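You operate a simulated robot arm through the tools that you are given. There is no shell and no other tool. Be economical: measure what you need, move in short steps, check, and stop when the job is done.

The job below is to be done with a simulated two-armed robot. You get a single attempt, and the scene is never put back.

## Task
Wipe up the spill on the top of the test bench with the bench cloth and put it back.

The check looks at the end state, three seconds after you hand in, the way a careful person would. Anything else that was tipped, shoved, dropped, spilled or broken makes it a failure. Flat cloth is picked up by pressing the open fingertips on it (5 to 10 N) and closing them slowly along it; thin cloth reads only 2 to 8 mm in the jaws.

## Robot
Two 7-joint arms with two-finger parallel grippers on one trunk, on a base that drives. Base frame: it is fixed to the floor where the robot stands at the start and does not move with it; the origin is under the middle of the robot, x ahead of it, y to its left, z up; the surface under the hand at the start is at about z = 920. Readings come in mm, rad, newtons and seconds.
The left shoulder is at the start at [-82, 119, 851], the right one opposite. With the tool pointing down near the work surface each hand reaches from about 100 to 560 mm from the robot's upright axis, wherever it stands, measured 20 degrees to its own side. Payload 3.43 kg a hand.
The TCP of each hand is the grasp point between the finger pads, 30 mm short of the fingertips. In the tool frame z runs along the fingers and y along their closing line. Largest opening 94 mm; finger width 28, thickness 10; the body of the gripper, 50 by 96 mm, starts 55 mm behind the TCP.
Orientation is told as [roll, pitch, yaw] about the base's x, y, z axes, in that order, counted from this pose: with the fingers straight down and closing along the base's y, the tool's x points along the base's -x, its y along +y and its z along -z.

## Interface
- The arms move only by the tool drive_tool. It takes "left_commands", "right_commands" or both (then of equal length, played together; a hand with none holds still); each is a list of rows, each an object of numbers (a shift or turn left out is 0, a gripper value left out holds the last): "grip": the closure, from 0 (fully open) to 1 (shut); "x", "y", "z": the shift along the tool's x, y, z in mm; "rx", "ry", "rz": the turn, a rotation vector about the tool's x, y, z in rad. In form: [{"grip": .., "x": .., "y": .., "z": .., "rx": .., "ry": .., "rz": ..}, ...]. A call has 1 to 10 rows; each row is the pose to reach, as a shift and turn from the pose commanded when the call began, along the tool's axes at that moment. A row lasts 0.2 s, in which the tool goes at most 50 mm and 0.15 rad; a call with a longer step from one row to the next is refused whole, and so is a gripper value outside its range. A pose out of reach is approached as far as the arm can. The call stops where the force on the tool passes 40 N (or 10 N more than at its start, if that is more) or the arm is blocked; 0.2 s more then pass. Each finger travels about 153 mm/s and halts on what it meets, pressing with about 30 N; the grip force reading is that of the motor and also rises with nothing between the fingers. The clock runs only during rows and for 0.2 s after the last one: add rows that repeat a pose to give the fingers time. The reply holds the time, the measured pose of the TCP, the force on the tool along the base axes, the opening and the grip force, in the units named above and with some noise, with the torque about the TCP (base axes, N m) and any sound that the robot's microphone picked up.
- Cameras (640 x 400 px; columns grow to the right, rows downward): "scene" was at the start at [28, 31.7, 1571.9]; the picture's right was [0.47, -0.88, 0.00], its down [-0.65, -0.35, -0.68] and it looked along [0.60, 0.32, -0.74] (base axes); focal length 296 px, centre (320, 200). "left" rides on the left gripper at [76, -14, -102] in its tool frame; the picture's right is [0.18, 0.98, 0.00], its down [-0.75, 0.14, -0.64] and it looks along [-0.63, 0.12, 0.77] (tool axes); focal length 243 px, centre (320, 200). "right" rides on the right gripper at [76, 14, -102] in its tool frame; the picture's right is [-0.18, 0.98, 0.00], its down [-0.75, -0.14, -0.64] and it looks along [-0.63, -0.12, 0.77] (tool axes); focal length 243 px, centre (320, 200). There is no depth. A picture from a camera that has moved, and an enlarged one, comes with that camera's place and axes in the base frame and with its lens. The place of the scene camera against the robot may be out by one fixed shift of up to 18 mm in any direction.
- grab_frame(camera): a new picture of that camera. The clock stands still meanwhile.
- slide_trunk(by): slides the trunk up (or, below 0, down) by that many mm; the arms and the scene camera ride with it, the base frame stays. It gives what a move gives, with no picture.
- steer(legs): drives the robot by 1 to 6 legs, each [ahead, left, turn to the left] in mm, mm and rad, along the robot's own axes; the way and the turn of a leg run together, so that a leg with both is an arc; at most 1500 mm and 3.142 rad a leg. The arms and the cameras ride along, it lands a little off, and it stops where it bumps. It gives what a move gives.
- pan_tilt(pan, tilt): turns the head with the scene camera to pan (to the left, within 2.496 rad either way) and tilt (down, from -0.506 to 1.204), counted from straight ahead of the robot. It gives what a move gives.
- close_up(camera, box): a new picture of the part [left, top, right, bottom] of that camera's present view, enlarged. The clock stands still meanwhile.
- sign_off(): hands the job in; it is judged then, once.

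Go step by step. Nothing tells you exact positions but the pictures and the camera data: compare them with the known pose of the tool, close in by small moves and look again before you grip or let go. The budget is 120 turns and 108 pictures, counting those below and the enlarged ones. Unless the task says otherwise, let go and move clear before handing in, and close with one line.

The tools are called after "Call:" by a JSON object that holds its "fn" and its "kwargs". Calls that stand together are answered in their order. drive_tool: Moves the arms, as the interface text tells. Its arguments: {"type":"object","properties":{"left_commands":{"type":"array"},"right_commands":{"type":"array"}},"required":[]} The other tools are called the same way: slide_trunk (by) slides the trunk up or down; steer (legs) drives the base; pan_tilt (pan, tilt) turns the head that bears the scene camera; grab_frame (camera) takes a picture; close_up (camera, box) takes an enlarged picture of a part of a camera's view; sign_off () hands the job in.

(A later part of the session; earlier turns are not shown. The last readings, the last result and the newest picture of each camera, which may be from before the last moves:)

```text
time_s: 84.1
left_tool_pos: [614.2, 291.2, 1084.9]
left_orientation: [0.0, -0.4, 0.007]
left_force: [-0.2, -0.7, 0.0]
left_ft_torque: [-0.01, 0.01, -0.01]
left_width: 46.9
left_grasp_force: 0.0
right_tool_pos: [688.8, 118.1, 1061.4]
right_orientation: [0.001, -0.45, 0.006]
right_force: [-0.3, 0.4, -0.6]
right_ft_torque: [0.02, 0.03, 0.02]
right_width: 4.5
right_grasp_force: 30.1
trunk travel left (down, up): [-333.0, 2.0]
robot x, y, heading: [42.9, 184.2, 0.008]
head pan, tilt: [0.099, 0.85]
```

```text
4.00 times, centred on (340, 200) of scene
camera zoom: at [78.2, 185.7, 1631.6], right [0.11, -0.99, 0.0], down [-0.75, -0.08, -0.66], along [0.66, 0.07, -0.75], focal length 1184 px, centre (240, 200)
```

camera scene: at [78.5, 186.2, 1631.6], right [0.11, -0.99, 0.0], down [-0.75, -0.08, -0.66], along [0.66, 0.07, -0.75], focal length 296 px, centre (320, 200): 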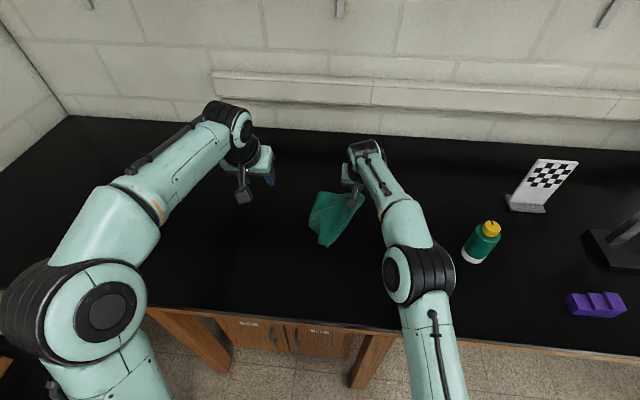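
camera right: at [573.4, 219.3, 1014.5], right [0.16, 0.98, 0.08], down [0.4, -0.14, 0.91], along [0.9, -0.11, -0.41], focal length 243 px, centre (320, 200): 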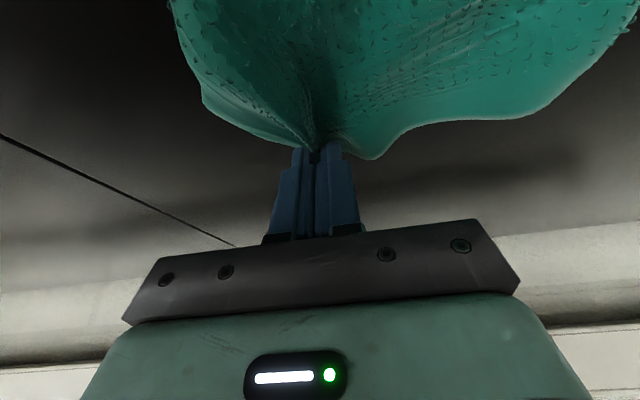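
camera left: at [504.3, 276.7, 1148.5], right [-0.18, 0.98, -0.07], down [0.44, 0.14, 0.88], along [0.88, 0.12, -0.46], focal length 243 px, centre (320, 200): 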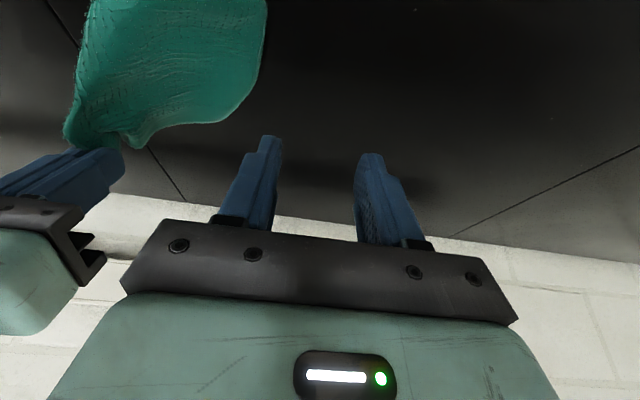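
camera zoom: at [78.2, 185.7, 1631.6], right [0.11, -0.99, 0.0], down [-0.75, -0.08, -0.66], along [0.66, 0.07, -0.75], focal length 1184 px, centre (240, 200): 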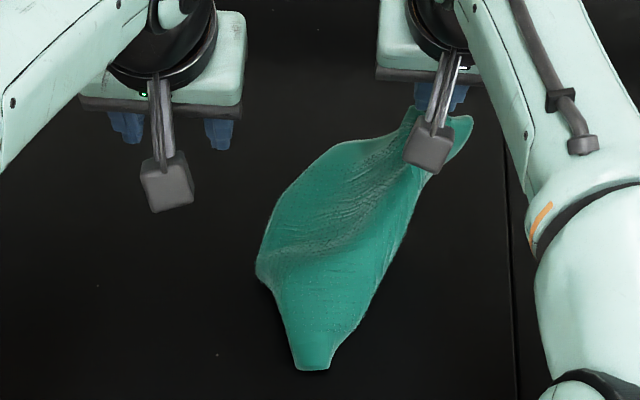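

Rather than pinch a fold, I'll lift the cloth fully by its corner so every fold drops open, then see where the other corners hang.

Call:
{"fn": "drive_tool", "kwargs": {"right_commands": [{"x": -3, "z": -36}, {"x": 0, "z": -74}, {"x": 5, "z": -112}, {"x": 10, "z": -150}, {"x": 16, "z": -188}, {"x": 16, "z": -188}], "left_commands": [{"z": -30, "y": 20}, {"z": -60, "y": 40}, {"z": -60, "y": 60}, {"z": -60, "y": 60}, {"z": -60, "y": 60}, {"z": -60, "y": 60}]}}

Call:
{"fn": "grab_frame", "kwargs": {"camera": "scene"}}

Call:
{"fn": "grab_frame", "kwargs": {"camera": "left"}}

Call:
{"fn": "grab_frame", "kwargs": {"camera": "right"}}

```text
time_s: 85.5
left_tool_pos: [587.4, 354.1, 1139.8]
left_orientation: [-0.002, -0.399, 0.007]
left_force: [0.4, 0.5, 0.9]
left_ft_torque: [0.0, 0.02, -0.01]
left_width: 47.1
left_grasp_force: 0.0
right_tool_pos: [592.4, 117.9, 1222.4]
right_orientation: [0.0, -0.45, 0.007]
right_force: [0.2, 0.6, 0.3]
right_ft_torque: [0.01, -0.02, -0.01]
right_width: 4.1
right_grasp_force: 30.6
trunk travel left (down, up): [-333.0, 2.0]
robot x, y, heading: [44.5, 185.5, 0.005]
head pan, tilt: [0.099, 0.85]
```

```text
44 pictures are left
camera scene: at [78.2, 186.8, 1631.6], right [0.11, -0.99, 0.0], down [-0.75, -0.08, -0.66], along [0.66, 0.07, -0.75], focal length 296 px, centre (320, 200)
```

scene: 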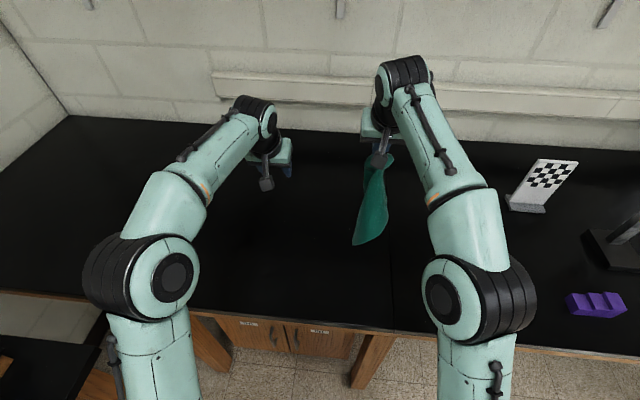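

```text
43 pictures are left
camera left: at [478.2, 339.6, 1204.8], right [-0.18, 0.98, -0.07], down [0.44, 0.14, 0.88], along [0.88, 0.12, -0.46], focal length 243 px, centre (320, 200)
```

left: 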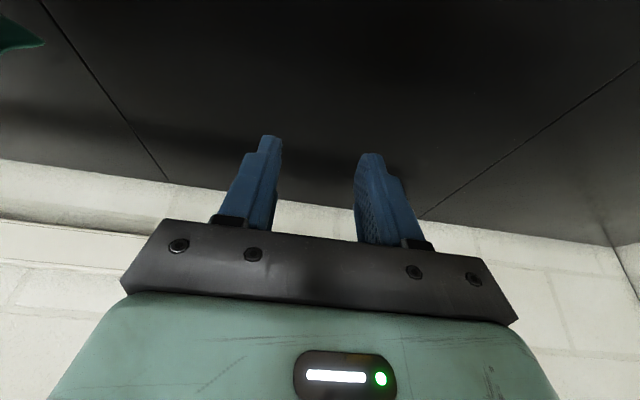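

```text
42 pictures are left
camera right: at [478.4, 132.2, 1281.9], right [0.16, 0.98, 0.08], down [0.4, -0.14, 0.91], along [0.9, -0.11, -0.42], focal length 243 px, centre (320, 200)
```

right: 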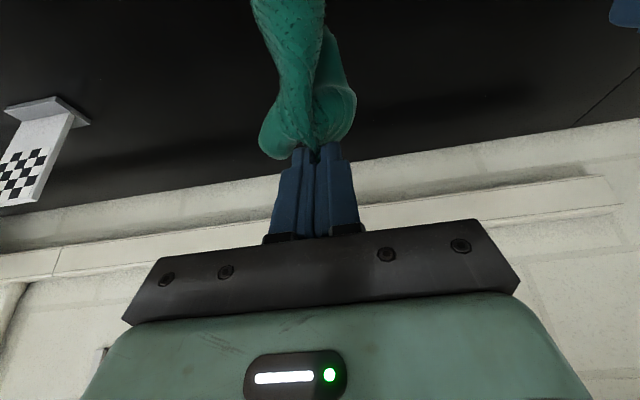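

The cloth now hangs free of folds from its corner. I'll lay it diagonally so this corner ends at the near-right place, with the cloth trailing to the far left.

Call:
{"fn": "drive_tool", "kwargs": {"right_commands": [{"x": -10, "z": 11, "y": 33}, {"x": -21, "z": 22, "y": 66}, {"x": -32, "z": 33, "y": 99}, {"x": -42, "z": 45, "y": 132}, {"x": -42, "z": 45, "y": 132}], "left_commands": [{"y": 40}, {"y": 80}, {"y": 110}, {"y": 110}, {"y": 110}]}}

Call:
{"fn": "drive_tool", "kwargs": {"right_commands": [{"x": 27, "z": 19, "y": -16, "ry": 0.056}, {"x": 55, "z": 39, "y": -32, "ry": 0.112}, {"x": 82, "z": 58, "y": -49, "ry": 0.169}, {"x": 109, "z": 78, "y": -65, "ry": 0.225}, {"x": 137, "z": 97, "y": -81, "ry": 0.281}, {"x": 164, "z": 116, "y": -97, "ry": 0.337}, {"x": 192, "z": 136, "y": -114, "ry": 0.394}, {"x": 219, "z": 153, "y": -130, "ry": 0.45}]}}

Call:
{"fn": "grab_frame", "kwargs": {"camera": "scene"}}

Call:
{"fn": "close_up", "kwargs": {"camera": "scene", "box": [260, 150, 420, 250]}}

```text
time_s: 86.7
left_tool_pos: [586.2, 462.5, 1138.1]
left_orientation: [-0.001, -0.4, 0.007]
left_force: [-0.5, -0.8, -0.6]
left_ft_torque: [-0.02, 0.01, -0.03]
left_width: 46.8
left_grasp_force: 0.0
right_tool_pos: [609.3, 235.2, 1175.7]
right_orientation: [0.001, -0.451, 0.007]
right_force: [-0.1, -0.7, 0.3]
right_ft_torque: [0.03, 0.02, 0.02]
right_width: 4.0
right_grasp_force: 29.9
right hand out of reach, approached as far as the arm can: row 2, 3, 4, 5
trunk travel left (down, up): [-333.0, 2.0]
robot x, y, heading: [43.9, 183.0, 0.008]
head pan, tilt: [0.099, 0.85]
```

```text
time_s: 88.5
left_tool_pos: [586.4, 463.3, 1138.5]
left_orientation: [-0.002, -0.399, 0.007]
left_force: [-0.2, 1.0, 0.7]
left_ft_torque: [0.0, 0.01, -0.05]
left_width: 46.9
left_grasp_force: 0.0
right_tool_pos: [620.6, 134.6, 964.8]
right_orientation: [0.002, -0.001, 0.007]
right_force: [-0.1, 0.9, 2.6]
right_ft_torque: [-0.01, -0.04, 0.03]
right_width: 4.2
right_grasp_force: 29.9
right hand out of reach, approached as far as the arm can: row 1, 2, 3, 4, 5, 6, 7, 8
trunk travel left (down, up): [-333.0, 2.0]
robot x, y, heading: [41.9, 184.0, 0.005]
head pan, tilt: [0.099, 0.85]
```

```text
41 pictures are left
camera scene: at [77.4, 186.3, 1631.7], right [0.11, -0.99, 0.0], down [-0.75, -0.08, -0.66], along [0.66, 0.07, -0.75], focal length 296 px, centre (320, 200)
```

scene: 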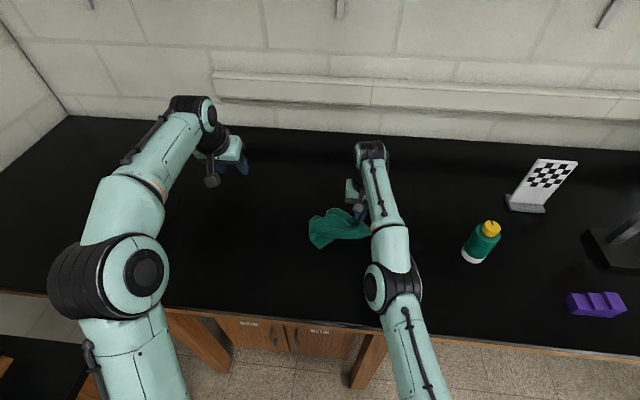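

```text
4.00 times, centred on (340, 200) of scene
camera zoom: at [77.4, 186.3, 1631.7], right [0.11, -0.99, 0.0], down [-0.75, -0.08, -0.66], along [0.66, 0.07, -0.75], focal length 1184 px, centre (240, 200)
```

zoom: 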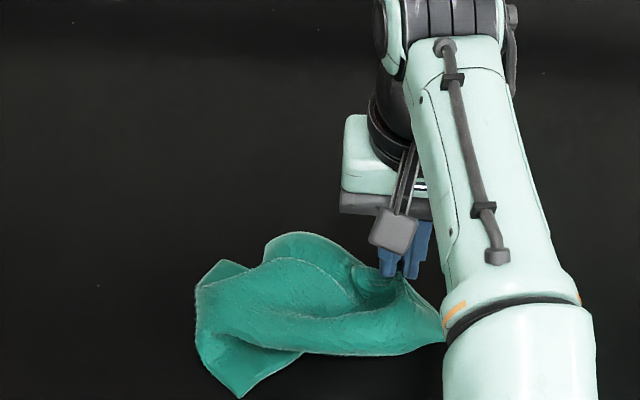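

The reach limit spoiled that path and the cloth landed bunched. I'll lift it again with the hand upright, nearer to me, and lay it along a longer diagonal inside the reach.

Call:
{"fn": "drive_tool", "kwargs": {"right_commands": [{"x": 8, "y": 12, "z": -42}, {"x": 16, "y": 24, "z": -84}, {"x": 26, "y": 38, "z": -126}, {"x": 36, "y": 52, "z": -168}, {"x": 46, "y": 66, "z": -210}, {"x": 56, "y": 80, "z": -250}, {"x": 56, "y": 105, "z": -265}, {"x": 56, "y": 105, "z": -265}, {"x": 56, "y": 105, "z": -265}]}}

Call:
{"fn": "grab_frame", "kwargs": {"camera": "scene"}}

```text
time_s: 90.5
left_tool_pos: [585.6, 463.2, 1138.9]
left_orientation: [0.002, -0.4, 0.007]
left_force: [-0.4, -0.4, -0.3]
left_ft_torque: [-0.02, -0.03, 0.02]
left_width: 47.1
left_grasp_force: 0.0
right_tool_pos: [508.4, 225.0, 1184.6]
right_orientation: [0.003, -0.003, 0.007]
right_force: [0.1, 0.1, 0.5]
right_ft_torque: [0.01, -0.03, 0.02]
right_width: 4.3
right_grasp_force: 30.1
right hand out of reach, approached as far as the arm can: row 2, 3, 4, 5, 6, 7, 8, 9
trunk travel left (down, up): [-333.0, 2.0]
robot x, y, heading: [40.1, 183.5, 0.007]
head pan, tilt: [0.099, 0.85]
```

```text
39 pictures are left
camera scene: at [77.7, 186.3, 1631.6], right [0.11, -0.99, 0.0], down [-0.75, -0.08, -0.66], along [0.66, 0.07, -0.75], focal length 296 px, centre (320, 200)
```

scene: 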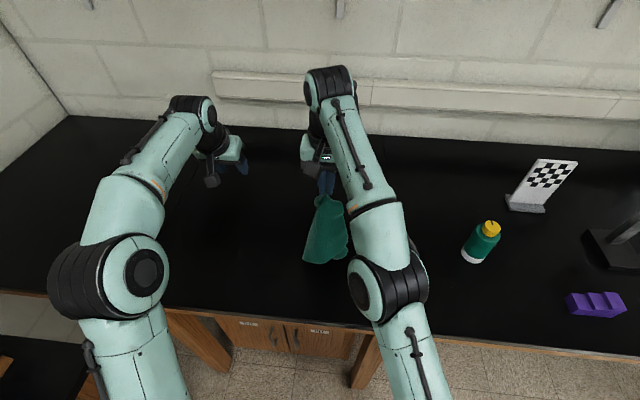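

The cloth hangs freely from the corner with its bottom at the bench. I'll lay it down drawing to the right, toward the right arm's comfortable side.

Call:
{"fn": "drive_tool", "kwargs": {"right_commands": [{"y": -20, "z": 30, "x": -4}, {"y": -40, "z": 60, "x": -8}, {"y": -60, "z": 90, "x": -12}, {"y": -82, "z": 120, "x": -16}, {"y": -104, "z": 150, "x": -20}, {"y": -128, "z": 180, "x": -20}, {"y": -154, "z": 210, "x": -20}, {"y": -180, "z": 238, "x": -20}, {"y": -205, "z": 262, "x": -20}]}}

Call:
{"fn": "grab_frame", "kwargs": {"camera": "scene"}}

Call:
{"fn": "close_up", "kwargs": {"camera": "scene", "box": [260, 170, 420, 270]}}

```text
time_s: 92.4
left_tool_pos: [585.7, 463.4, 1138.4]
left_orientation: [-0.001, -0.4, 0.008]
left_force: [-1.0, 0.4, 0.1]
left_ft_torque: [0.0, 0.01, 0.03]
left_width: 47.0
left_grasp_force: 0.0
right_tool_pos: [530.2, 44.3, 953.6]
right_orientation: [0.017, -0.02, 0.011]
right_force: [-5.4, 1.7, 19.7]
right_ft_torque: [0.01, 0.29, -0.06]
right_width: 4.4
right_grasp_force: 30.3
trunk travel left (down, up): [-333.0, 2.0]
robot x, y, heading: [43.7, 186.3, 0.006]
head pan, tilt: [0.099, 0.85]
stopped in row 9 (right hand): the force on the tool passed its limit at 58 N (the readings are from after the stop); the commanded pose is now the measured one
```

```text
38 pictures are left
camera scene: at [75.9, 186.9, 1631.7], right [0.11, -0.99, 0.0], down [-0.75, -0.08, -0.66], along [0.66, 0.07, -0.75], focal length 296 px, centre (320, 200)
```

scene: 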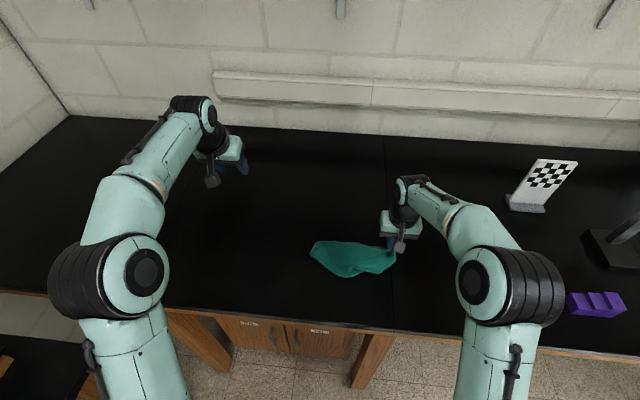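

```text
4.00 times, centred on (340, 220) of scene
camera zoom: at [75.9, 186.9, 1631.7], right [0.11, -0.99, 0.0], down [-0.75, -0.08, -0.66], along [0.66, 0.07, -0.75], focal length 1184 px, centre (240, 120)
```

zoom: 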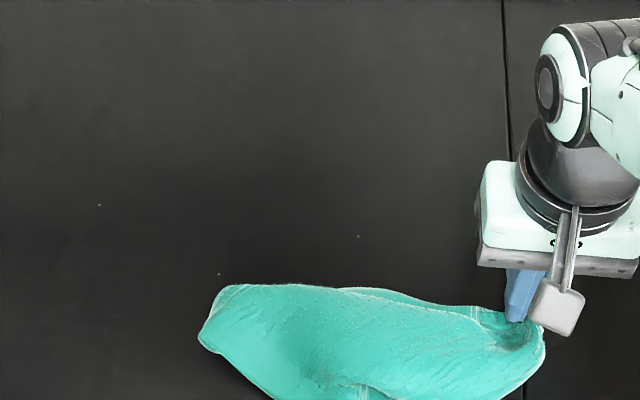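

The cloth now lies stretched out to the left of the right hand. I'll ease the pressure and view it from above with the left wrist camera, also checking the bottle near the right elbow.

Call:
{"fn": "drive_tool", "kwargs": {"right_commands": [{"z": -4}, {"z": -8}, {"z": -8}, {"z": -8}, {"z": -8}, {"z": -8}], "left_commands": [{"ry": 0.08, "y": -20, "x": 25, "z": -25}, {"ry": 0.16, "y": -40, "x": 50, "z": -50}, {"ry": 0.24, "y": -60, "x": 75, "z": -75}, {"ry": 0.32, "y": -80, "x": 100, "z": -100}, {"ry": 0.4, "y": -100, "x": 125, "z": -120}, {"ry": 0.4, "y": -120, "x": 145, "z": -130}]}}

Call:
{"fn": "grab_frame", "kwargs": {"camera": "left"}}

Call:
{"fn": "pan_tilt", "kwargs": {"pan": -0.35, "tilt": 1.0}}

Call:
{"fn": "grab_frame", "kwargs": {"camera": "scene"}}

```text
time_s: 93.8
left_tool_pos: [400.7, 341.9, 1204.7]
left_orientation: [0.001, 0.001, 0.009]
left_force: [-0.6, -0.1, -0.4]
left_ft_torque: [0.0, -0.01, 0.04]
left_width: 47.3
left_grasp_force: 0.1
right_tool_pos: [530.4, 43.8, 959.3]
right_orientation: [0.015, -0.018, 0.012]
right_force: [-0.3, 1.4, 0.5]
right_ft_torque: [0.03, 0.0, -0.04]
right_width: 4.5
right_grasp_force: 30.0
trunk travel left (down, up): [-333.0, 2.0]
robot x, y, heading: [43.0, 187.8, 0.009]
head pan, tilt: [0.099, 0.85]
```

```text
36 pictures are left
camera left: at [325.4, 326.9, 1306.3], right [-0.19, 0.98, 0.0], down [0.75, 0.15, 0.64], along [0.63, 0.12, -0.77], focal length 243 px, centre (320, 200)
```

left: 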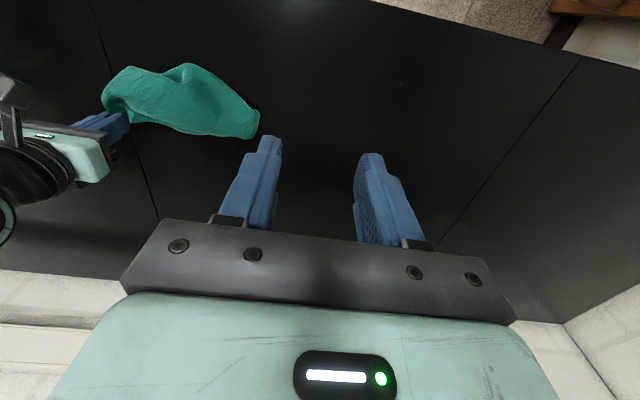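

```text
time_s: 94.7
left_tool_pos: [401.9, 342.5, 1204.4]
left_orientation: [-0.001, 0.001, 0.007]
left_force: [1.0, 0.2, 0.0]
left_ft_torque: [0.02, -0.01, 0.02]
left_width: 47.0
left_grasp_force: 0.0
right_tool_pos: [532.0, 44.8, 960.1]
right_orientation: [0.013, -0.017, 0.013]
right_force: [-0.8, 0.3, -0.1]
right_ft_torque: [0.0, 0.01, -0.04]
right_width: 4.4
right_grasp_force: 30.0
trunk travel left (down, up): [-333.0, 2.0]
robot x, y, heading: [44.9, 182.6, 0.007]
head pan, tilt: [-0.351, 1.0]
```

```text
35 pictures are left
camera scene: at [65.5, 155.2, 1620.5], right [-0.34, -0.94, 0.0], down [-0.79, 0.28, -0.54], along [0.51, -0.18, -0.84], focal length 296 px, centre (320, 200)
```

scene: 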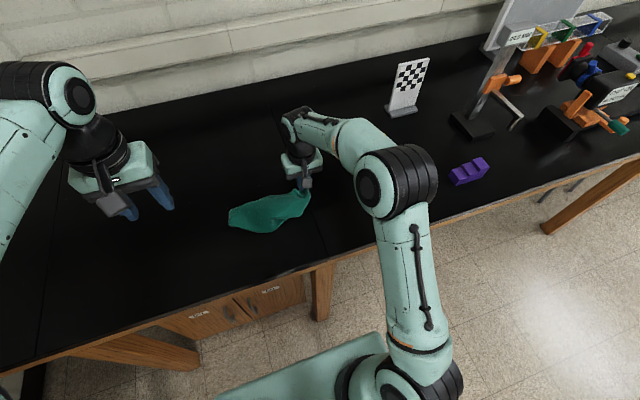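

I'll zoom in on the cloth to find its edges and corners.

Call:
{"fn": "close_up", "kwargs": {"camera": "scene", "box": [215, 175, 327, 245]}}

Call:
{"fn": "close_up", "kwargs": {"camera": "left", "box": [80, 45, 280, 170]}}

```text
5.71 times, centred on (271, 210) of scene
camera zoom: at [65.5, 155.2, 1620.5], right [-0.34, -0.94, 0.0], down [-0.79, 0.28, -0.54], along [0.51, -0.18, -0.84], focal length 1691 px, centre (600, 143)
```

zoom: 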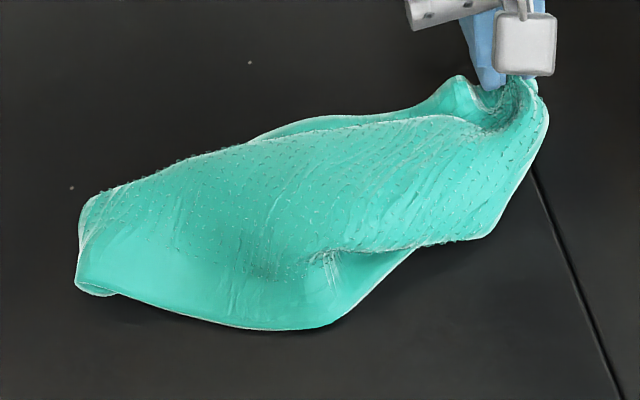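

```text
3.20 times, centred on (180, 108) of left
camera zoom: at [326.6, 327.6, 1306.1], right [-0.19, 0.98, 0.0], down [0.75, 0.15, 0.64], along [0.63, 0.12, -0.77], focal length 776 px, centre (768, 496)
```

zoom: 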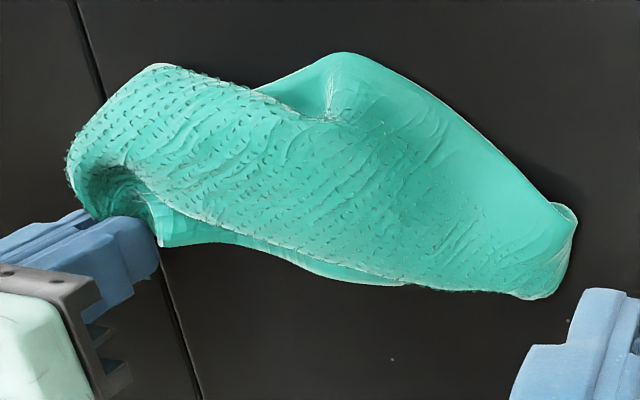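

A free corner of the cloth shows near (431, 158). I'll take it with the left hand about 20 mm in from the tip, while the right keeps its corner.

Call:
{"fn": "drive_tool", "kwargs": {"left_commands": [{"x": -12, "y": -45, "z": 10, "grip": 0.62}, {"x": -25, "y": -90, "z": 20}, {"x": -38, "y": -135, "z": 40}, {"x": -51, "y": -170, "z": 70}, {"x": -51, "y": -182, "z": 110}, {"x": -51, "y": -182, "z": 155}, {"x": -51, "y": -182, "z": 200}, {"x": -51, "y": -182, "z": 225}]}}

Call:
{"fn": "grab_frame", "kwargs": {"camera": "left"}}

```text
refused: row 3 steps farther than a row can; nothing moved
```

```text
32 pictures are left
camera left: at [326.6, 327.6, 1306.1], right [-0.19, 0.98, 0.0], down [0.75, 0.15, 0.64], along [0.63, 0.12, -0.77], focal length 243 px, centre (320, 200)
```

left: 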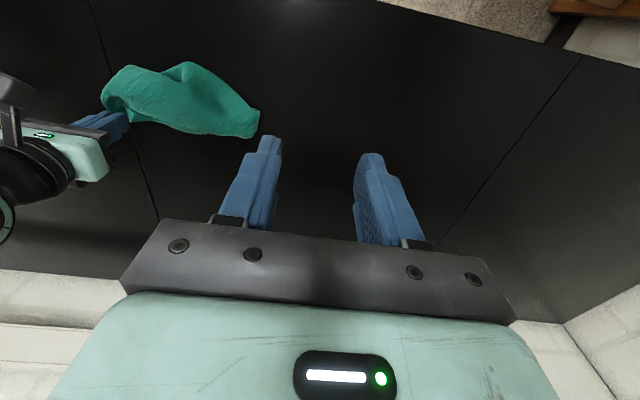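

That row was too long, so I'm repeating it with shorter steps.

Call:
{"fn": "drive_tool", "kwargs": {"left_commands": [{"x": -12, "y": -40, "z": 10, "grip": 0.62}, {"x": -24, "y": -80, "z": 20}, {"x": -36, "y": -120, "z": 35}, {"x": -48, "y": -155, "z": 60}, {"x": -51, "y": -182, "z": 95}, {"x": -51, "y": -182, "z": 140}, {"x": -51, "y": -182, "z": 185}, {"x": -51, "y": -182, "z": 225}]}}

Call:
{"fn": "grab_frame", "kwargs": {"camera": "left"}}

```text
time_s: 96.5
left_tool_pos: [456.5, 160.5, 978.3]
left_orientation: [-0.003, 0.0, 0.009]
left_force: [0.1, 0.9, 0.0]
left_ft_torque: [0.0, 0.01, -0.01]
left_width: 35.9
left_grasp_force: 0.0
right_tool_pos: [531.3, 44.7, 959.2]
right_orientation: [0.015, -0.017, 0.014]
right_force: [-0.2, 1.1, 0.3]
right_ft_torque: [0.02, -0.03, 0.0]
right_width: 4.7
right_grasp_force: 30.4
trunk travel left (down, up): [-333.0, 2.0]
robot x, y, heading: [42.4, 186.6, 0.011]
head pan, tilt: [-0.351, 1.0]
```

```text
31 pictures are left
camera left: at [381.2, 146.7, 1080.2], right [-0.19, 0.98, 0.0], down [0.75, 0.15, 0.64], along [0.63, 0.12, -0.77], focal length 243 px, centre (320, 200)
```

left: 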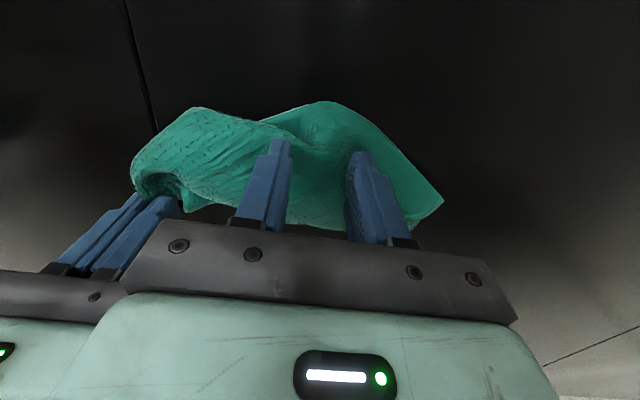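

The fingers sit just inside the corner. I'll shift 6 mm toward the tip and go down to contact.

Call:
{"fn": "drive_tool", "kwargs": {"left_commands": [{"x": 6, "z": 10}, {"x": 6, "z": 18}, {"x": 6, "z": 22}, {"x": 6, "z": 24}]}}

```text
time_s: 97.5
left_tool_pos: [449.0, 160.8, 957.2]
left_orientation: [-0.005, -0.009, 0.009]
left_force: [-0.3, 3.7, 35.0]
left_ft_torque: [-0.5, -0.17, 0.03]
left_width: 35.6
left_grasp_force: 0.1
right_tool_pos: [531.3, 45.0, 961.1]
right_orientation: [0.013, -0.02, 0.014]
right_force: [-0.4, 0.6, -0.5]
right_ft_torque: [0.01, 0.02, -0.05]
right_width: 4.7
right_grasp_force: 30.4
trunk travel left (down, up): [-333.0, 2.0]
robot x, y, heading: [38.9, 185.5, 0.008]
head pan, tilt: [-0.351, 1.0]
```

The right-side finger is on thicker layers. I'll rise, shift 14 mm left and press again.

Call:
{"fn": "drive_tool", "kwargs": {"left_commands": [{"z": -10}, {"z": -10, "y": 14}, {"z": -4, "y": 14}, {"z": -1, "y": 14}]}}

```text
time_s: 98.5
left_tool_pos: [448.3, 175.4, 956.1]
left_orientation: [-0.003, -0.003, 0.007]
left_force: [-4.1, 3.6, 25.8]
left_ft_torque: [-0.44, -0.01, -0.09]
left_width: 33.8
left_grasp_force: 0.1
right_tool_pos: [529.1, 44.6, 960.3]
right_orientation: [0.014, -0.019, 0.015]
right_force: [-1.0, 1.0, 0.4]
right_ft_torque: [0.03, 0.02, -0.04]
right_width: 4.7
right_grasp_force: 30.0
trunk travel left (down, up): [-333.0, 2.0]
robot x, y, heading: [43.5, 183.7, 0.007]
head pan, tilt: [-0.351, 1.0]
```

Call:
{"fn": "drive_tool", "kwargs": {"left_commands": [{"z": -1, "grip": 0.66}, {"z": -1, "grip": 0.71}, {"z": -1, "grip": 0.76}, {"z": -1, "grip": 0.81}, {"z": -1, "grip": 0.86}, {"z": -1, "grip": 0.91}, {"z": -1, "grip": 0.96}, {"z": -1, "grip": 1.0}, {"z": -1, "grip": 1.0}]}}

Call:
{"fn": "grab_frame", "kwargs": {"camera": "left"}}

```text
time_s: 100.5
left_tool_pos: [447.7, 173.4, 957.8]
left_orientation: [-0.002, -0.005, 0.006]
left_force: [-0.1, -12.0, 28.9]
left_ft_torque: [-0.53, -0.13, -0.03]
left_width: 0.1
left_grasp_force: 30.2
right_tool_pos: [530.8, 44.1, 959.2]
right_orientation: [0.015, -0.019, 0.014]
right_force: [-1.4, 4.2, -0.1]
right_ft_torque: [0.07, 0.04, -0.12]
right_width: 5.2
right_grasp_force: 29.3
trunk travel left (down, up): [-333.0, 2.0]
robot x, y, heading: [44.3, 187.5, 0.011]
head pan, tilt: [-0.351, 1.0]
```

```text
30 pictures are left
camera left: at [372.1, 158.5, 1059.0], right [-0.19, 0.98, 0.0], down [0.75, 0.15, 0.64], along [0.63, 0.12, -0.77], focal length 243 px, centre (320, 200)
```

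left: 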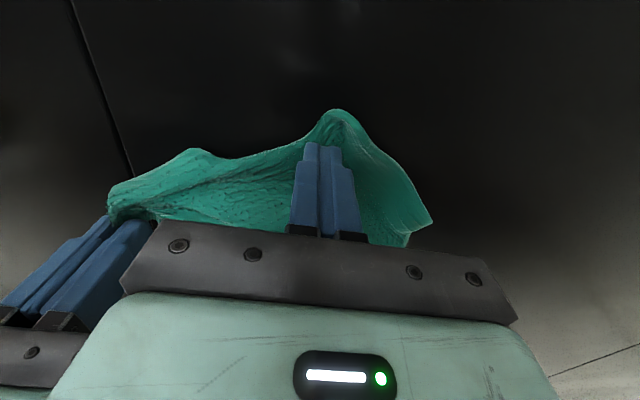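

It closed on nothing (0.1 mm), but the cloth now stands as a ridge near (425, 176). I'll open, rise, and straddle the ridge to pinch it.

Call:
{"fn": "drive_tool", "kwargs": {"left_commands": [{"z": -10}, {"z": -30}, {"z": -30, "grip": 0.5, "x": 10, "y": 3}, {"z": -30, "grip": 0.45, "x": 10, "y": 3}]}}

Call:
{"fn": "grab_frame", "kwargs": {"camera": "left"}}

```text
time_s: 101.5
left_tool_pos: [438.0, 178.3, 984.8]
left_orientation: [-0.002, 0.002, 0.008]
left_force: [-0.3, 0.3, -0.8]
left_ft_torque: [0.01, -0.02, -0.02]
left_width: 51.8
left_grasp_force: 0.0
right_tool_pos: [531.4, 44.9, 958.3]
right_orientation: [0.013, -0.018, 0.011]
right_force: [-0.4, -0.3, 0.9]
right_ft_torque: [0.02, -0.01, 0.02]
right_width: 4.6
right_grasp_force: 30.2
trunk travel left (down, up): [-333.0, 2.0]
robot x, y, heading: [48.2, 184.6, 0.007]
head pan, tilt: [-0.351, 1.0]
```

```text
29 pictures are left
camera left: at [362.9, 162.9, 1086.5], right [-0.19, 0.98, 0.0], down [0.75, 0.15, 0.64], along [0.63, 0.12, -0.77], focal length 243 px, centre (320, 200)
```

left: 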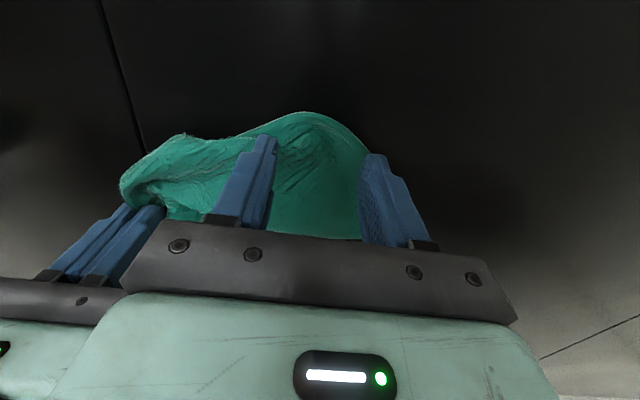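

Call:
{"fn": "drive_tool", "kwargs": {"left_commands": [{"y": -14}, {"y": -14, "z": 15}, {"y": -14, "z": 23}, {"y": -14, "z": 27}]}}

```text
time_s: 102.5
left_tool_pos: [439.4, 163.9, 959.5]
left_orientation: [0.0, -0.002, 0.006]
left_force: [-0.7, -0.2, 7.0]
left_ft_torque: [-0.21, -0.09, -0.03]
left_width: 51.6
left_grasp_force: 0.1
right_tool_pos: [530.2, 43.1, 959.4]
right_orientation: [0.013, -0.018, 0.014]
right_force: [0.1, 0.3, 0.3]
right_ft_torque: [0.0, 0.0, -0.03]
right_width: 4.8
right_grasp_force: 29.9
trunk travel left (down, up): [-333.0, 2.0]
robot x, y, heading: [43.0, 186.5, 0.011]
head pan, tilt: [-0.351, 1.0]
```

Only the right finger is touching. I'll roll the hand slightly so that both press, then close.

Call:
{"fn": "drive_tool", "kwargs": {"left_commands": [{"rx": 0.04, "z": 0}, {"rx": 0.08, "z": 1}, {"rx": 0.08, "z": 2}]}}

```text
time_s: 103.3
left_tool_pos: [439.4, 164.0, 956.7]
left_orientation: [-0.082, 0.001, 0.006]
left_force: [0.1, 2.9, 10.1]
left_ft_torque: [0.05, -0.1, 0.05]
left_width: 51.2
left_grasp_force: 0.0
right_tool_pos: [530.6, 44.0, 959.0]
right_orientation: [0.014, -0.016, 0.014]
right_force: [0.9, 0.0, -0.6]
right_ft_torque: [-0.04, 0.0, 0.01]
right_width: 4.8
right_grasp_force: 30.4
trunk travel left (down, up): [-333.0, 2.0]
robot x, y, heading: [43.1, 187.3, 0.01]
head pan, tilt: [-0.351, 1.0]
```

Both fingers now press evenly at 10 N. I'll close slowly.

Call:
{"fn": "drive_tool", "kwargs": {"left_commands": [{"grip": 0.52}, {"grip": 0.58}, {"grip": 0.64}, {"grip": 0.7}, {"grip": 0.76}, {"grip": 0.82}, {"grip": 0.88}, {"grip": 0.94}, {"grip": 1.0}, {"grip": 1.0}]}}

Call:
{"fn": "grab_frame", "kwargs": {"camera": "left"}}

```text
time_s: 105.5
left_tool_pos: [438.9, 162.5, 957.0]
left_orientation: [-0.084, -0.002, 0.005]
left_force: [-0.9, -1.8, 17.6]
left_ft_torque: [-0.19, -0.16, -0.04]
left_width: 0.3
left_grasp_force: 30.2
right_tool_pos: [530.1, 44.2, 958.6]
right_orientation: [0.015, -0.018, 0.013]
right_force: [-1.8, 2.6, -0.3]
right_ft_torque: [0.07, 0.0, -0.06]
right_width: 4.5
right_grasp_force: 30.0
trunk travel left (down, up): [-333.0, 2.0]
robot x, y, heading: [41.6, 186.1, 0.008]
head pan, tilt: [-0.351, 1.0]
```

```text
28 pictures are left
camera left: at [363.1, 156.5, 1059.5], right [-0.19, 0.98, -0.08], down [0.75, 0.2, 0.63], along [0.63, 0.06, -0.77], focal length 243 px, centre (320, 200)
```

left: 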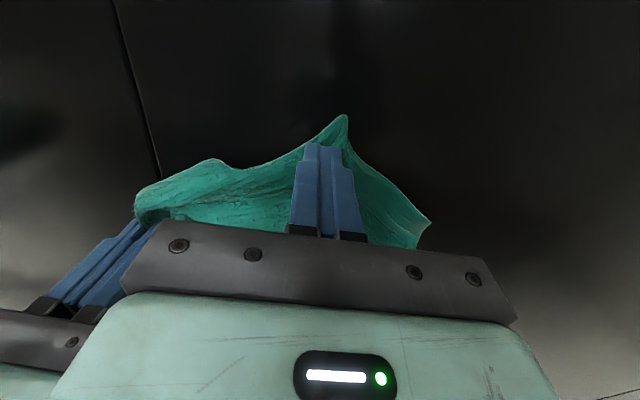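

It missed again because the layers slide over one another. Instead I'll pin the cloth's left end with the closed left fingers and pull the right corner away to straighten it.

Call:
{"fn": "drive_tool", "kwargs": {"left_commands": [{"z": -20}, {"z": -40, "rx": -0.08}, {"z": -40, "rx": -0.08, "y": 35, "x": -22}, {"z": -40, "rx": -0.08, "y": 72, "x": -45}, {"z": -20, "rx": -0.08, "y": 72, "x": -45}, {"z": -8, "rx": -0.08, "y": 72, "x": -45}, {"z": -3, "rx": -0.08, "y": 72, "x": -45}]}}

Call:
{"fn": "grab_frame", "kwargs": {"camera": "left"}}

```text
time_s: 107.1
left_tool_pos: [484.0, 236.0, 954.6]
left_orientation: [-0.002, -0.002, 0.006]
left_force: [1.3, -0.5, 10.8]
left_ft_torque: [-0.05, -0.06, -0.02]
left_width: 0.3
left_grasp_force: 30.0
right_tool_pos: [531.8, 43.5, 959.9]
right_orientation: [0.012, -0.018, 0.012]
right_force: [-1.0, 0.4, -0.1]
right_ft_torque: [-0.01, -0.03, 0.03]
right_width: 4.4
right_grasp_force: 29.6
trunk travel left (down, up): [-333.0, 2.0]
robot x, y, heading: [45.5, 182.4, 0.006]
head pan, tilt: [-0.351, 1.0]
```

```text
27 pictures are left
camera left: at [409.1, 220.9, 1057.4], right [-0.19, 0.98, 0.0], down [0.75, 0.15, 0.64], along [0.63, 0.12, -0.76], focal length 243 px, centre (320, 200)
```

left: 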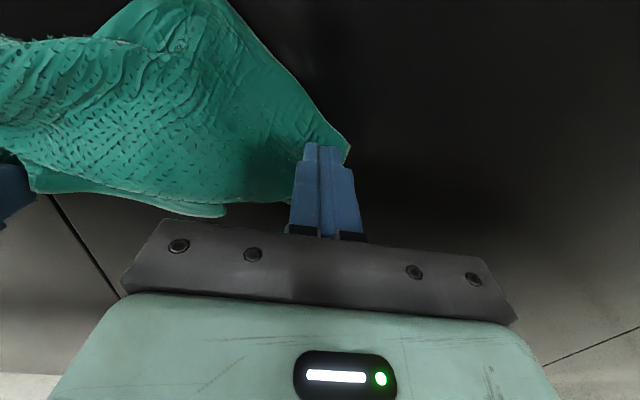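

The fingers pin the left tip. Now I'll pull the right corner away gently.

Call:
{"fn": "drive_tool", "kwargs": {"right_commands": [{"z": -3, "y": -15, "x": -3}, {"z": -3, "y": -30, "x": -6}, {"z": -3, "y": -45, "x": -10}, {"z": -3, "y": -60, "x": -13}], "left_commands": [{"z": 2}, {"z": 2}, {"z": 2}, {"z": 2}]}}

Call:
{"fn": "close_up", "kwargs": {"camera": "scene", "box": [200, 165, 360, 265]}}

```text
time_s: 108.1
left_tool_pos: [485.8, 235.9, 954.9]
left_orientation: [-0.003, -0.008, 0.009]
left_force: [6.5, -0.4, 34.4]
left_ft_torque: [-0.12, -0.23, -0.02]
left_width: 0.0
left_grasp_force: 29.9
right_tool_pos: [543.4, -14.8, 962.8]
right_orientation: [0.016, -0.016, 0.013]
right_force: [-0.7, 5.3, -0.2]
right_ft_torque: [0.12, 0.02, -0.13]
right_width: 5.1
right_grasp_force: 30.3
trunk travel left (down, up): [-333.0, 2.0]
robot x, y, heading: [43.7, 187.9, 0.013]
head pan, tilt: [-0.351, 1.0]
```

```text
4.00 times, centred on (280, 215) of scene
camera zoom: at [63.7, 155.3, 1620.6], right [-0.34, -0.94, 0.0], down [-0.79, 0.28, -0.54], along [0.51, -0.18, -0.84], focal length 1184 px, centre (480, 140)
```

zoom: 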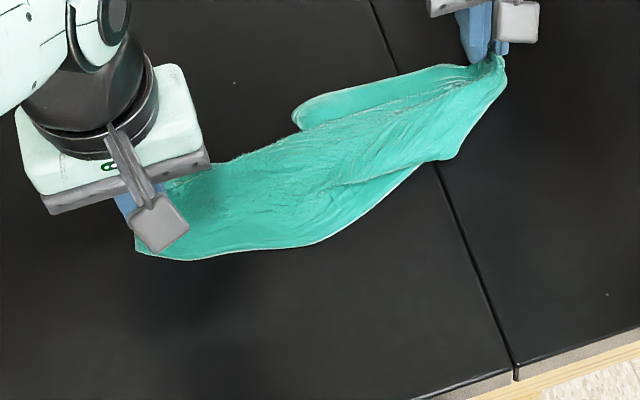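

The near hem (from the pinned left tip to about (482, 23)) is now fully exposed and straight. That suits a two-handed grip, so I'll release the right corner, lift both hands slightly and look at the hem.

Call:
{"fn": "drive_tool", "kwargs": {"right_commands": [{"grip": 0.9}, {"grip": 0.75}, {"grip": 0.65, "z": -10}, {"z": -35}, {"z": -70}, {"z": -100, "x": 30, "y": 20}, {"z": -120, "x": 60, "y": 35}], "left_commands": [{}, {}, {"z": -10}, {"z": -40}, {"z": -80}, {"z": -120, "x": 20}, {"z": -155, "x": 40}]}}

Call:
{"fn": "grab_frame", "kwargs": {"camera": "left"}}

Call:
{"fn": "grab_frame", "kwargs": {"camera": "right"}}

```text
time_s: 109.7
left_tool_pos: [442.6, 236.9, 1107.7]
left_orientation: [0.0, 0.001, 0.006]
left_force: [0.3, -0.1, -0.4]
left_ft_torque: [0.03, -0.03, -0.02]
left_width: 0.0
left_grasp_force: 30.0
right_tool_pos: [480.6, 14.9, 1080.0]
right_orientation: [0.012, -0.018, 0.012]
right_force: [0.5, 0.7, 0.1]
right_ft_torque: [-0.04, 0.02, -0.02]
right_width: 32.9
right_grasp_force: 0.0
trunk travel left (down, up): [-333.0, 2.0]
robot x, y, heading: [43.3, 186.3, 0.005]
head pan, tilt: [-0.351, 1.0]
```

```text
25 pictures are left
camera left: at [366.8, 222.0, 1210.0], right [-0.19, 0.98, 0.0], down [0.75, 0.15, 0.64], along [0.63, 0.12, -0.77], focal length 243 px, centre (320, 200)
```

left: 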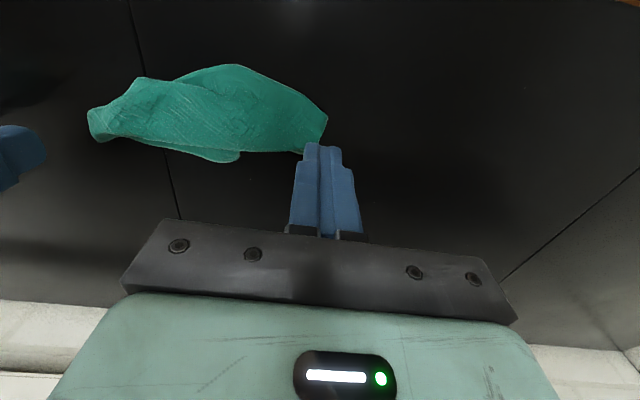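

```text
24 pictures are left
camera right: at [401.7, 28.4, 1181.5], right [0.17, 0.98, 0.02], down [0.74, -0.14, 0.65], along [0.65, -0.1, -0.76], focal length 243 px, centre (320, 200)
```

right: 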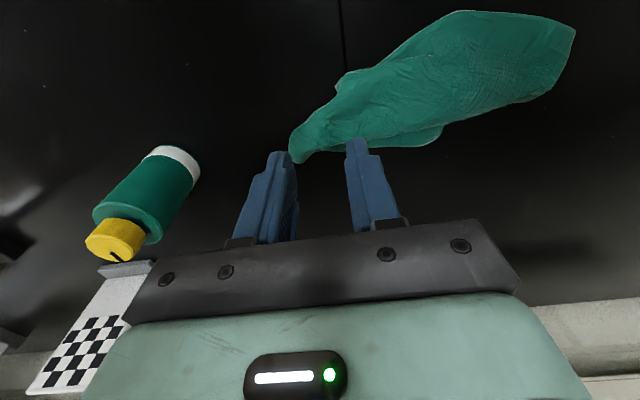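

The bottle stands undisturbed. I'll zoom in on the cloth to tell real hems from folds.

Call:
{"fn": "close_up", "kwargs": {"camera": "left", "box": [80, 40, 340, 200]}}

Call:
{"fn": "close_up", "kwargs": {"camera": "right", "box": [280, 0, 600, 200]}}

```text
2.46 times, centred on (210, 120) of left
camera zoom: at [366.8, 222.0, 1210.0], right [-0.19, 0.98, 0.0], down [0.75, 0.15, 0.64], along [0.63, 0.12, -0.77], focal length 597 px, centre (591, 397)
```

zoom: 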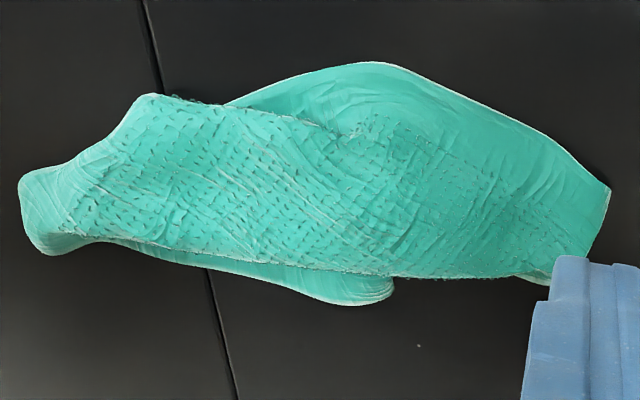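

```text
2.00 times, centred on (440, 100) of right
camera zoom: at [401.7, 28.4, 1181.5], right [0.17, 0.98, 0.02], down [0.74, -0.14, 0.65], along [0.65, -0.1, -0.76], focal length 485 px, centre (80, 400)
```

zoom: 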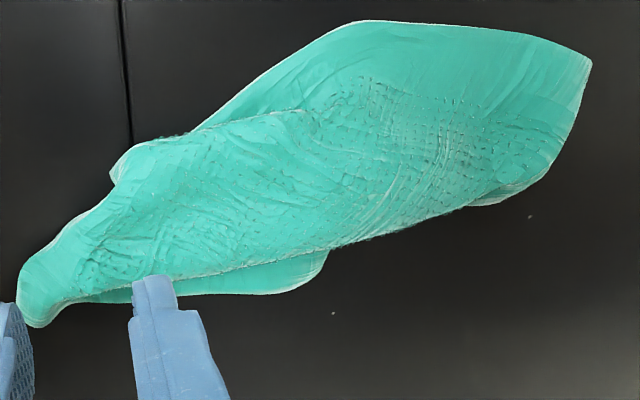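

The near hem from the left corner runs as a single exposed edge of about 180 mm. I'll pinch it near the left corner with the left hand at about (469, 214) first, and move the right hand over (464, 98).

Call:
{"fn": "drive_tool", "kwargs": {"left_commands": [{"grip": 0.62, "x": -13, "y": -11, "z": 30}, {"x": -26, "y": -22, "z": 70}, {"x": -26, "y": -22, "z": 110}, {"x": -26, "y": -22, "z": 143}, {"x": -26, "y": -22, "z": 149}, {"x": -26, "y": -22, "z": 152}], "right_commands": [{"y": 35, "x": 6}, {"y": 65, "x": 12}, {"y": 85, "x": 16, "z": 20}, {"y": 85, "x": 16, "z": 55}, {"y": 85, "x": 16, "z": 85}, {"y": 85, "x": 16, "z": 85}]}}

Call:
{"fn": "grab_frame", "kwargs": {"camera": "left"}}

```text
time_s: 111.1
left_tool_pos: [469.8, 213.7, 956.4]
left_orientation: [-0.001, -0.003, 0.008]
left_force: [1.1, 0.1, 6.2]
left_ft_torque: [0.04, -0.03, -0.03]
left_width: 35.6
left_grasp_force: 0.2
right_tool_pos: [466.4, 104.2, 994.1]
right_orientation: [0.013, -0.018, 0.011]
right_force: [-0.6, -0.8, 0.4]
right_ft_torque: [0.0, 0.0, 0.02]
right_width: 32.9
right_grasp_force: 0.1
trunk travel left (down, up): [-333.0, 2.0]
robot x, y, heading: [43.1, 184.1, 0.008]
head pan, tilt: [-0.351, 1.0]
```

```text
21 pictures are left
camera left: at [394.3, 199.1, 1057.7], right [-0.19, 0.98, 0.0], down [0.75, 0.15, 0.64], along [0.63, 0.12, -0.77], focal length 243 px, centre (320, 200)
```

left: 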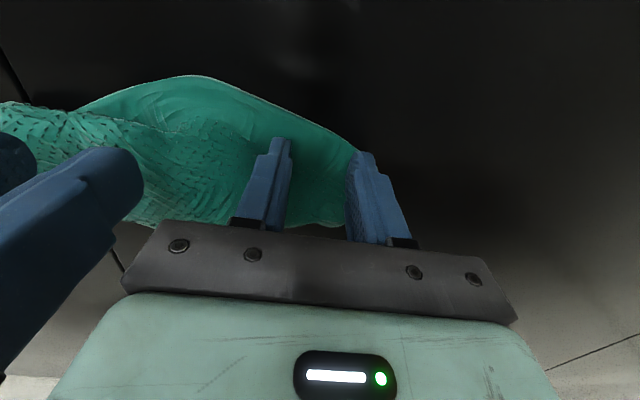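

Call:
{"fn": "drive_tool", "kwargs": {"left_commands": [{"z": -6}, {"z": -6, "y": -9, "x": -4}, {"z": -2, "y": -9, "x": -4}, {"z": 0.5, "y": -9, "x": -4}, {"z": 0.5, "y": -9, "x": -4}], "right_commands": [{"y": -12}, {"y": -12}, {"y": -12}, {"y": -12}, {"y": -12}]}}

Call:
{"fn": "drive_tool", "kwargs": {"left_commands": [{"grip": 0.66}, {"grip": 0.7}, {"grip": 0.75}, {"grip": 0.8}, {"grip": 0.85}, {"grip": 0.9}, {"grip": 0.95}, {"grip": 1.0}, {"grip": 1.0}]}}

```text
time_s: 112.3
left_tool_pos: [474.0, 205.6, 955.0]
left_orientation: [-0.002, -0.002, 0.006]
left_force: [3.5, 1.2, 9.2]
left_ft_torque: [0.1, -0.13, -0.05]
left_width: 36.3
left_grasp_force: 0.5
right_tool_pos: [466.5, 92.8, 996.6]
right_orientation: [0.014, -0.017, 0.012]
right_force: [-0.5, 0.4, 0.6]
right_ft_torque: [0.0, 0.01, 0.0]
right_width: 32.8
right_grasp_force: 0.1
trunk travel left (down, up): [-333.0, 2.0]
robot x, y, heading: [44.6, 181.9, 0.008]
head pan, tilt: [-0.351, 1.0]
```

```text
time_s: 114.3
left_tool_pos: [473.5, 206.4, 955.2]
left_orientation: [-0.003, 0.0, 0.008]
left_force: [-0.1, 4.2, 11.9]
left_ft_torque: [0.22, -0.15, 0.04]
left_width: 2.8
left_grasp_force: 30.3
right_tool_pos: [466.1, 92.4, 996.9]
right_orientation: [0.014, -0.017, 0.013]
right_force: [0.5, -0.6, -0.7]
right_ft_torque: [-0.05, 0.01, 0.0]
right_width: 32.8
right_grasp_force: 0.0
trunk travel left (down, up): [-333.0, 2.0]
robot x, y, heading: [41.5, 186.9, 0.011]
head pan, tilt: [-0.351, 1.0]
```

The left hand has the hem (2.8 mm, 30 N). Now I'll look from the right hand.

Call:
{"fn": "grab_frame", "kwargs": {"camera": "right"}}

```text
20 pictures are left
camera right: at [387.2, 104.9, 1097.4], right [0.17, 0.99, 0.02], down [0.74, -0.14, 0.65], along [0.65, -0.1, -0.76], focal length 243 px, centre (320, 200)
```

right: 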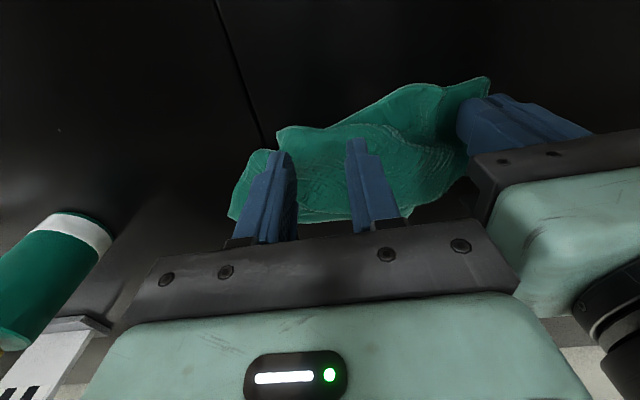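

A corner shows near (463, 63) at the other end of the hem, about 190 mm from the left corner. I'll pinch with the right hand at about (478, 88).

Call:
{"fn": "drive_tool", "kwargs": {"right_commands": [{"x": -12, "y": -4, "z": 10}, {"x": -12, "y": -4, "z": 25}, {"x": -12, "y": -4, "z": 32}, {"x": -12, "y": -4, "z": 36}]}}

```text
time_s: 115.3
left_tool_pos: [473.3, 206.2, 954.6]
left_orientation: [-0.002, -0.001, 0.008]
left_force: [1.0, 4.0, 11.9]
left_ft_torque: [0.2, -0.1, 0.05]
left_width: 2.5
left_grasp_force: 30.2
right_tool_pos: [478.7, 87.7, 962.1]
right_orientation: [0.015, -0.02, 0.011]
right_force: [-0.4, -0.1, 3.4]
right_ft_torque: [-0.01, 0.0, 0.02]
right_width: 32.4
right_grasp_force: 0.1
trunk travel left (down, up): [-333.0, 2.0]
robot x, y, heading: [41.4, 184.2, 0.008]
head pan, tilt: [-0.351, 1.0]
```

Call:
{"fn": "drive_tool", "kwargs": {"right_commands": [{"z": 2}, {"z": 3}, {"z": 3, "grip": 0.7}, {"z": 3, "grip": 0.75}, {"z": 3, "grip": 0.8}, {"z": 3, "grip": 0.85}, {"z": 3, "grip": 0.9}, {"z": 3, "grip": 0.95}, {"z": 3, "grip": 1.0}, {"z": 3, "grip": 1.0}]}}

Call:
{"fn": "grab_frame", "kwargs": {"camera": "right"}}

```text
time_s: 117.5
left_tool_pos: [472.5, 205.9, 954.6]
left_orientation: [-0.001, 0.001, 0.005]
left_force: [2.4, 2.1, 9.0]
left_ft_torque: [0.12, -0.13, 0.04]
left_width: 2.7
left_grasp_force: 29.8
right_tool_pos: [478.2, 87.6, 958.4]
right_orientation: [0.014, -0.019, 0.013]
right_force: [1.6, 0.1, 19.7]
right_ft_torque: [0.02, -0.06, 0.03]
right_width: 0.0
right_grasp_force: 30.2
trunk travel left (down, up): [-333.0, 2.0]
robot x, y, heading: [44.2, 183.3, 0.008]
head pan, tilt: [-0.351, 1.0]
```

```text
19 pictures are left
camera right: at [399.5, 100.2, 1059.2], right [0.17, 0.99, 0.02], down [0.74, -0.14, 0.65], along [0.65, -0.1, -0.76], focal length 243 px, centre (320, 200)
```

right: 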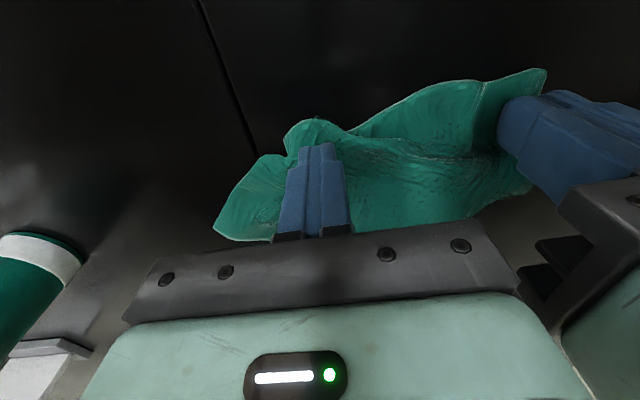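

It slipped on the stacked layers and left a small lump between the fingers. I'll open wider, straddle the lump closer to the hem, and press more lightly.

Call:
{"fn": "drive_tool", "kwargs": {"right_commands": [{"z": -12}, {"z": -20, "grip": 0.7}, {"z": -20, "grip": 0.4, "x": 8}, {"z": -20, "x": 8}, {"z": -8, "x": 8}, {"z": -3, "x": 8}, {"z": -2, "x": 8}]}}

```text
time_s: 119.1
left_tool_pos: [472.8, 205.7, 954.2]
left_orientation: [-0.001, 0.0, 0.007]
left_force: [0.6, 2.9, 11.2]
left_ft_torque: [0.19, -0.07, 0.07]
left_width: 2.3
left_grasp_force: 30.0
right_tool_pos: [470.6, 88.6, 960.5]
right_orientation: [0.015, -0.019, 0.012]
right_force: [-0.1, 0.4, 4.3]
right_ft_torque: [0.13, 0.01, 0.04]
right_width: 56.2
right_grasp_force: 0.0
trunk travel left (down, up): [-333.0, 2.0]
robot x, y, heading: [44.2, 183.0, 0.008]
head pan, tilt: [-0.351, 1.0]
```

Call:
{"fn": "drive_tool", "kwargs": {"right_commands": [{"rx": -0.05, "z": 0.5}, {"rx": -0.08, "z": 1.5}, {"rx": -0.08, "z": 1.5}]}}

```text
time_s: 119.9
left_tool_pos: [472.9, 206.1, 953.9]
left_orientation: [-0.003, -0.001, 0.006]
left_force: [0.6, 4.2, 11.4]
left_ft_torque: [0.19, -0.09, 0.06]
left_width: 2.8
left_grasp_force: 29.6
right_tool_pos: [470.1, 86.7, 958.7]
right_orientation: [0.094, -0.018, 0.011]
right_force: [0.3, -3.2, 8.8]
right_ft_torque: [-0.21, -0.05, -0.06]
right_width: 56.6
right_grasp_force: 0.5
trunk travel left (down, up): [-333.0, 2.0]
robot x, y, heading: [37.1, 187.1, 0.005]
head pan, tilt: [-0.351, 1.0]
```

Call:
{"fn": "drive_tool", "kwargs": {"right_commands": [{"rx": 0.03, "grip": 0.46}, {"rx": 0.03, "grip": 0.52}, {"rx": 0.03, "grip": 0.58}, {"rx": 0.03, "grip": 0.64}, {"rx": 0.03, "grip": 0.7}, {"rx": 0.03, "grip": 0.76}, {"rx": 0.03, "grip": 0.82}, {"rx": 0.03, "grip": 0.88}, {"rx": 0.03, "grip": 0.95}, {"rx": 0.03, "grip": 1.0}]}}

Call:
{"fn": "drive_tool", "kwargs": {"right_commands": [{}, {}]}}

```text
time_s: 122.1
left_tool_pos: [472.7, 205.6, 953.9]
left_orientation: [-0.001, -0.001, 0.005]
left_force: [1.7, 2.0, 9.5]
left_ft_torque: [0.08, -0.16, -0.02]
left_width: 2.6
left_grasp_force: 30.4
right_tool_pos: [470.7, 88.3, 959.1]
right_orientation: [0.065, -0.019, 0.013]
right_force: [-2.0, 2.9, 13.4]
right_ft_torque: [0.26, -0.06, 0.06]
right_width: 9.7
right_grasp_force: 30.0
trunk travel left (down, up): [-333.0, 2.0]
robot x, y, heading: [43.0, 183.8, 0.009]
head pan, tilt: [-0.351, 1.0]
```

```text
time_s: 122.7
left_tool_pos: [474.0, 205.3, 955.4]
left_orientation: [-0.002, 0.0, 0.008]
left_force: [1.4, 1.9, 8.4]
left_ft_torque: [0.1, -0.13, -0.01]
left_width: 2.8
left_grasp_force: 30.3
right_tool_pos: [470.6, 87.9, 959.5]
right_orientation: [0.064, -0.019, 0.014]
right_force: [-1.4, 4.6, 15.4]
right_ft_torque: [0.29, -0.08, 0.06]
right_width: 9.7
right_grasp_force: 30.2
trunk travel left (down, up): [-333.0, 2.0]
robot x, y, heading: [44.0, 179.1, 0.014]
head pan, tilt: [-0.351, 1.0]
```

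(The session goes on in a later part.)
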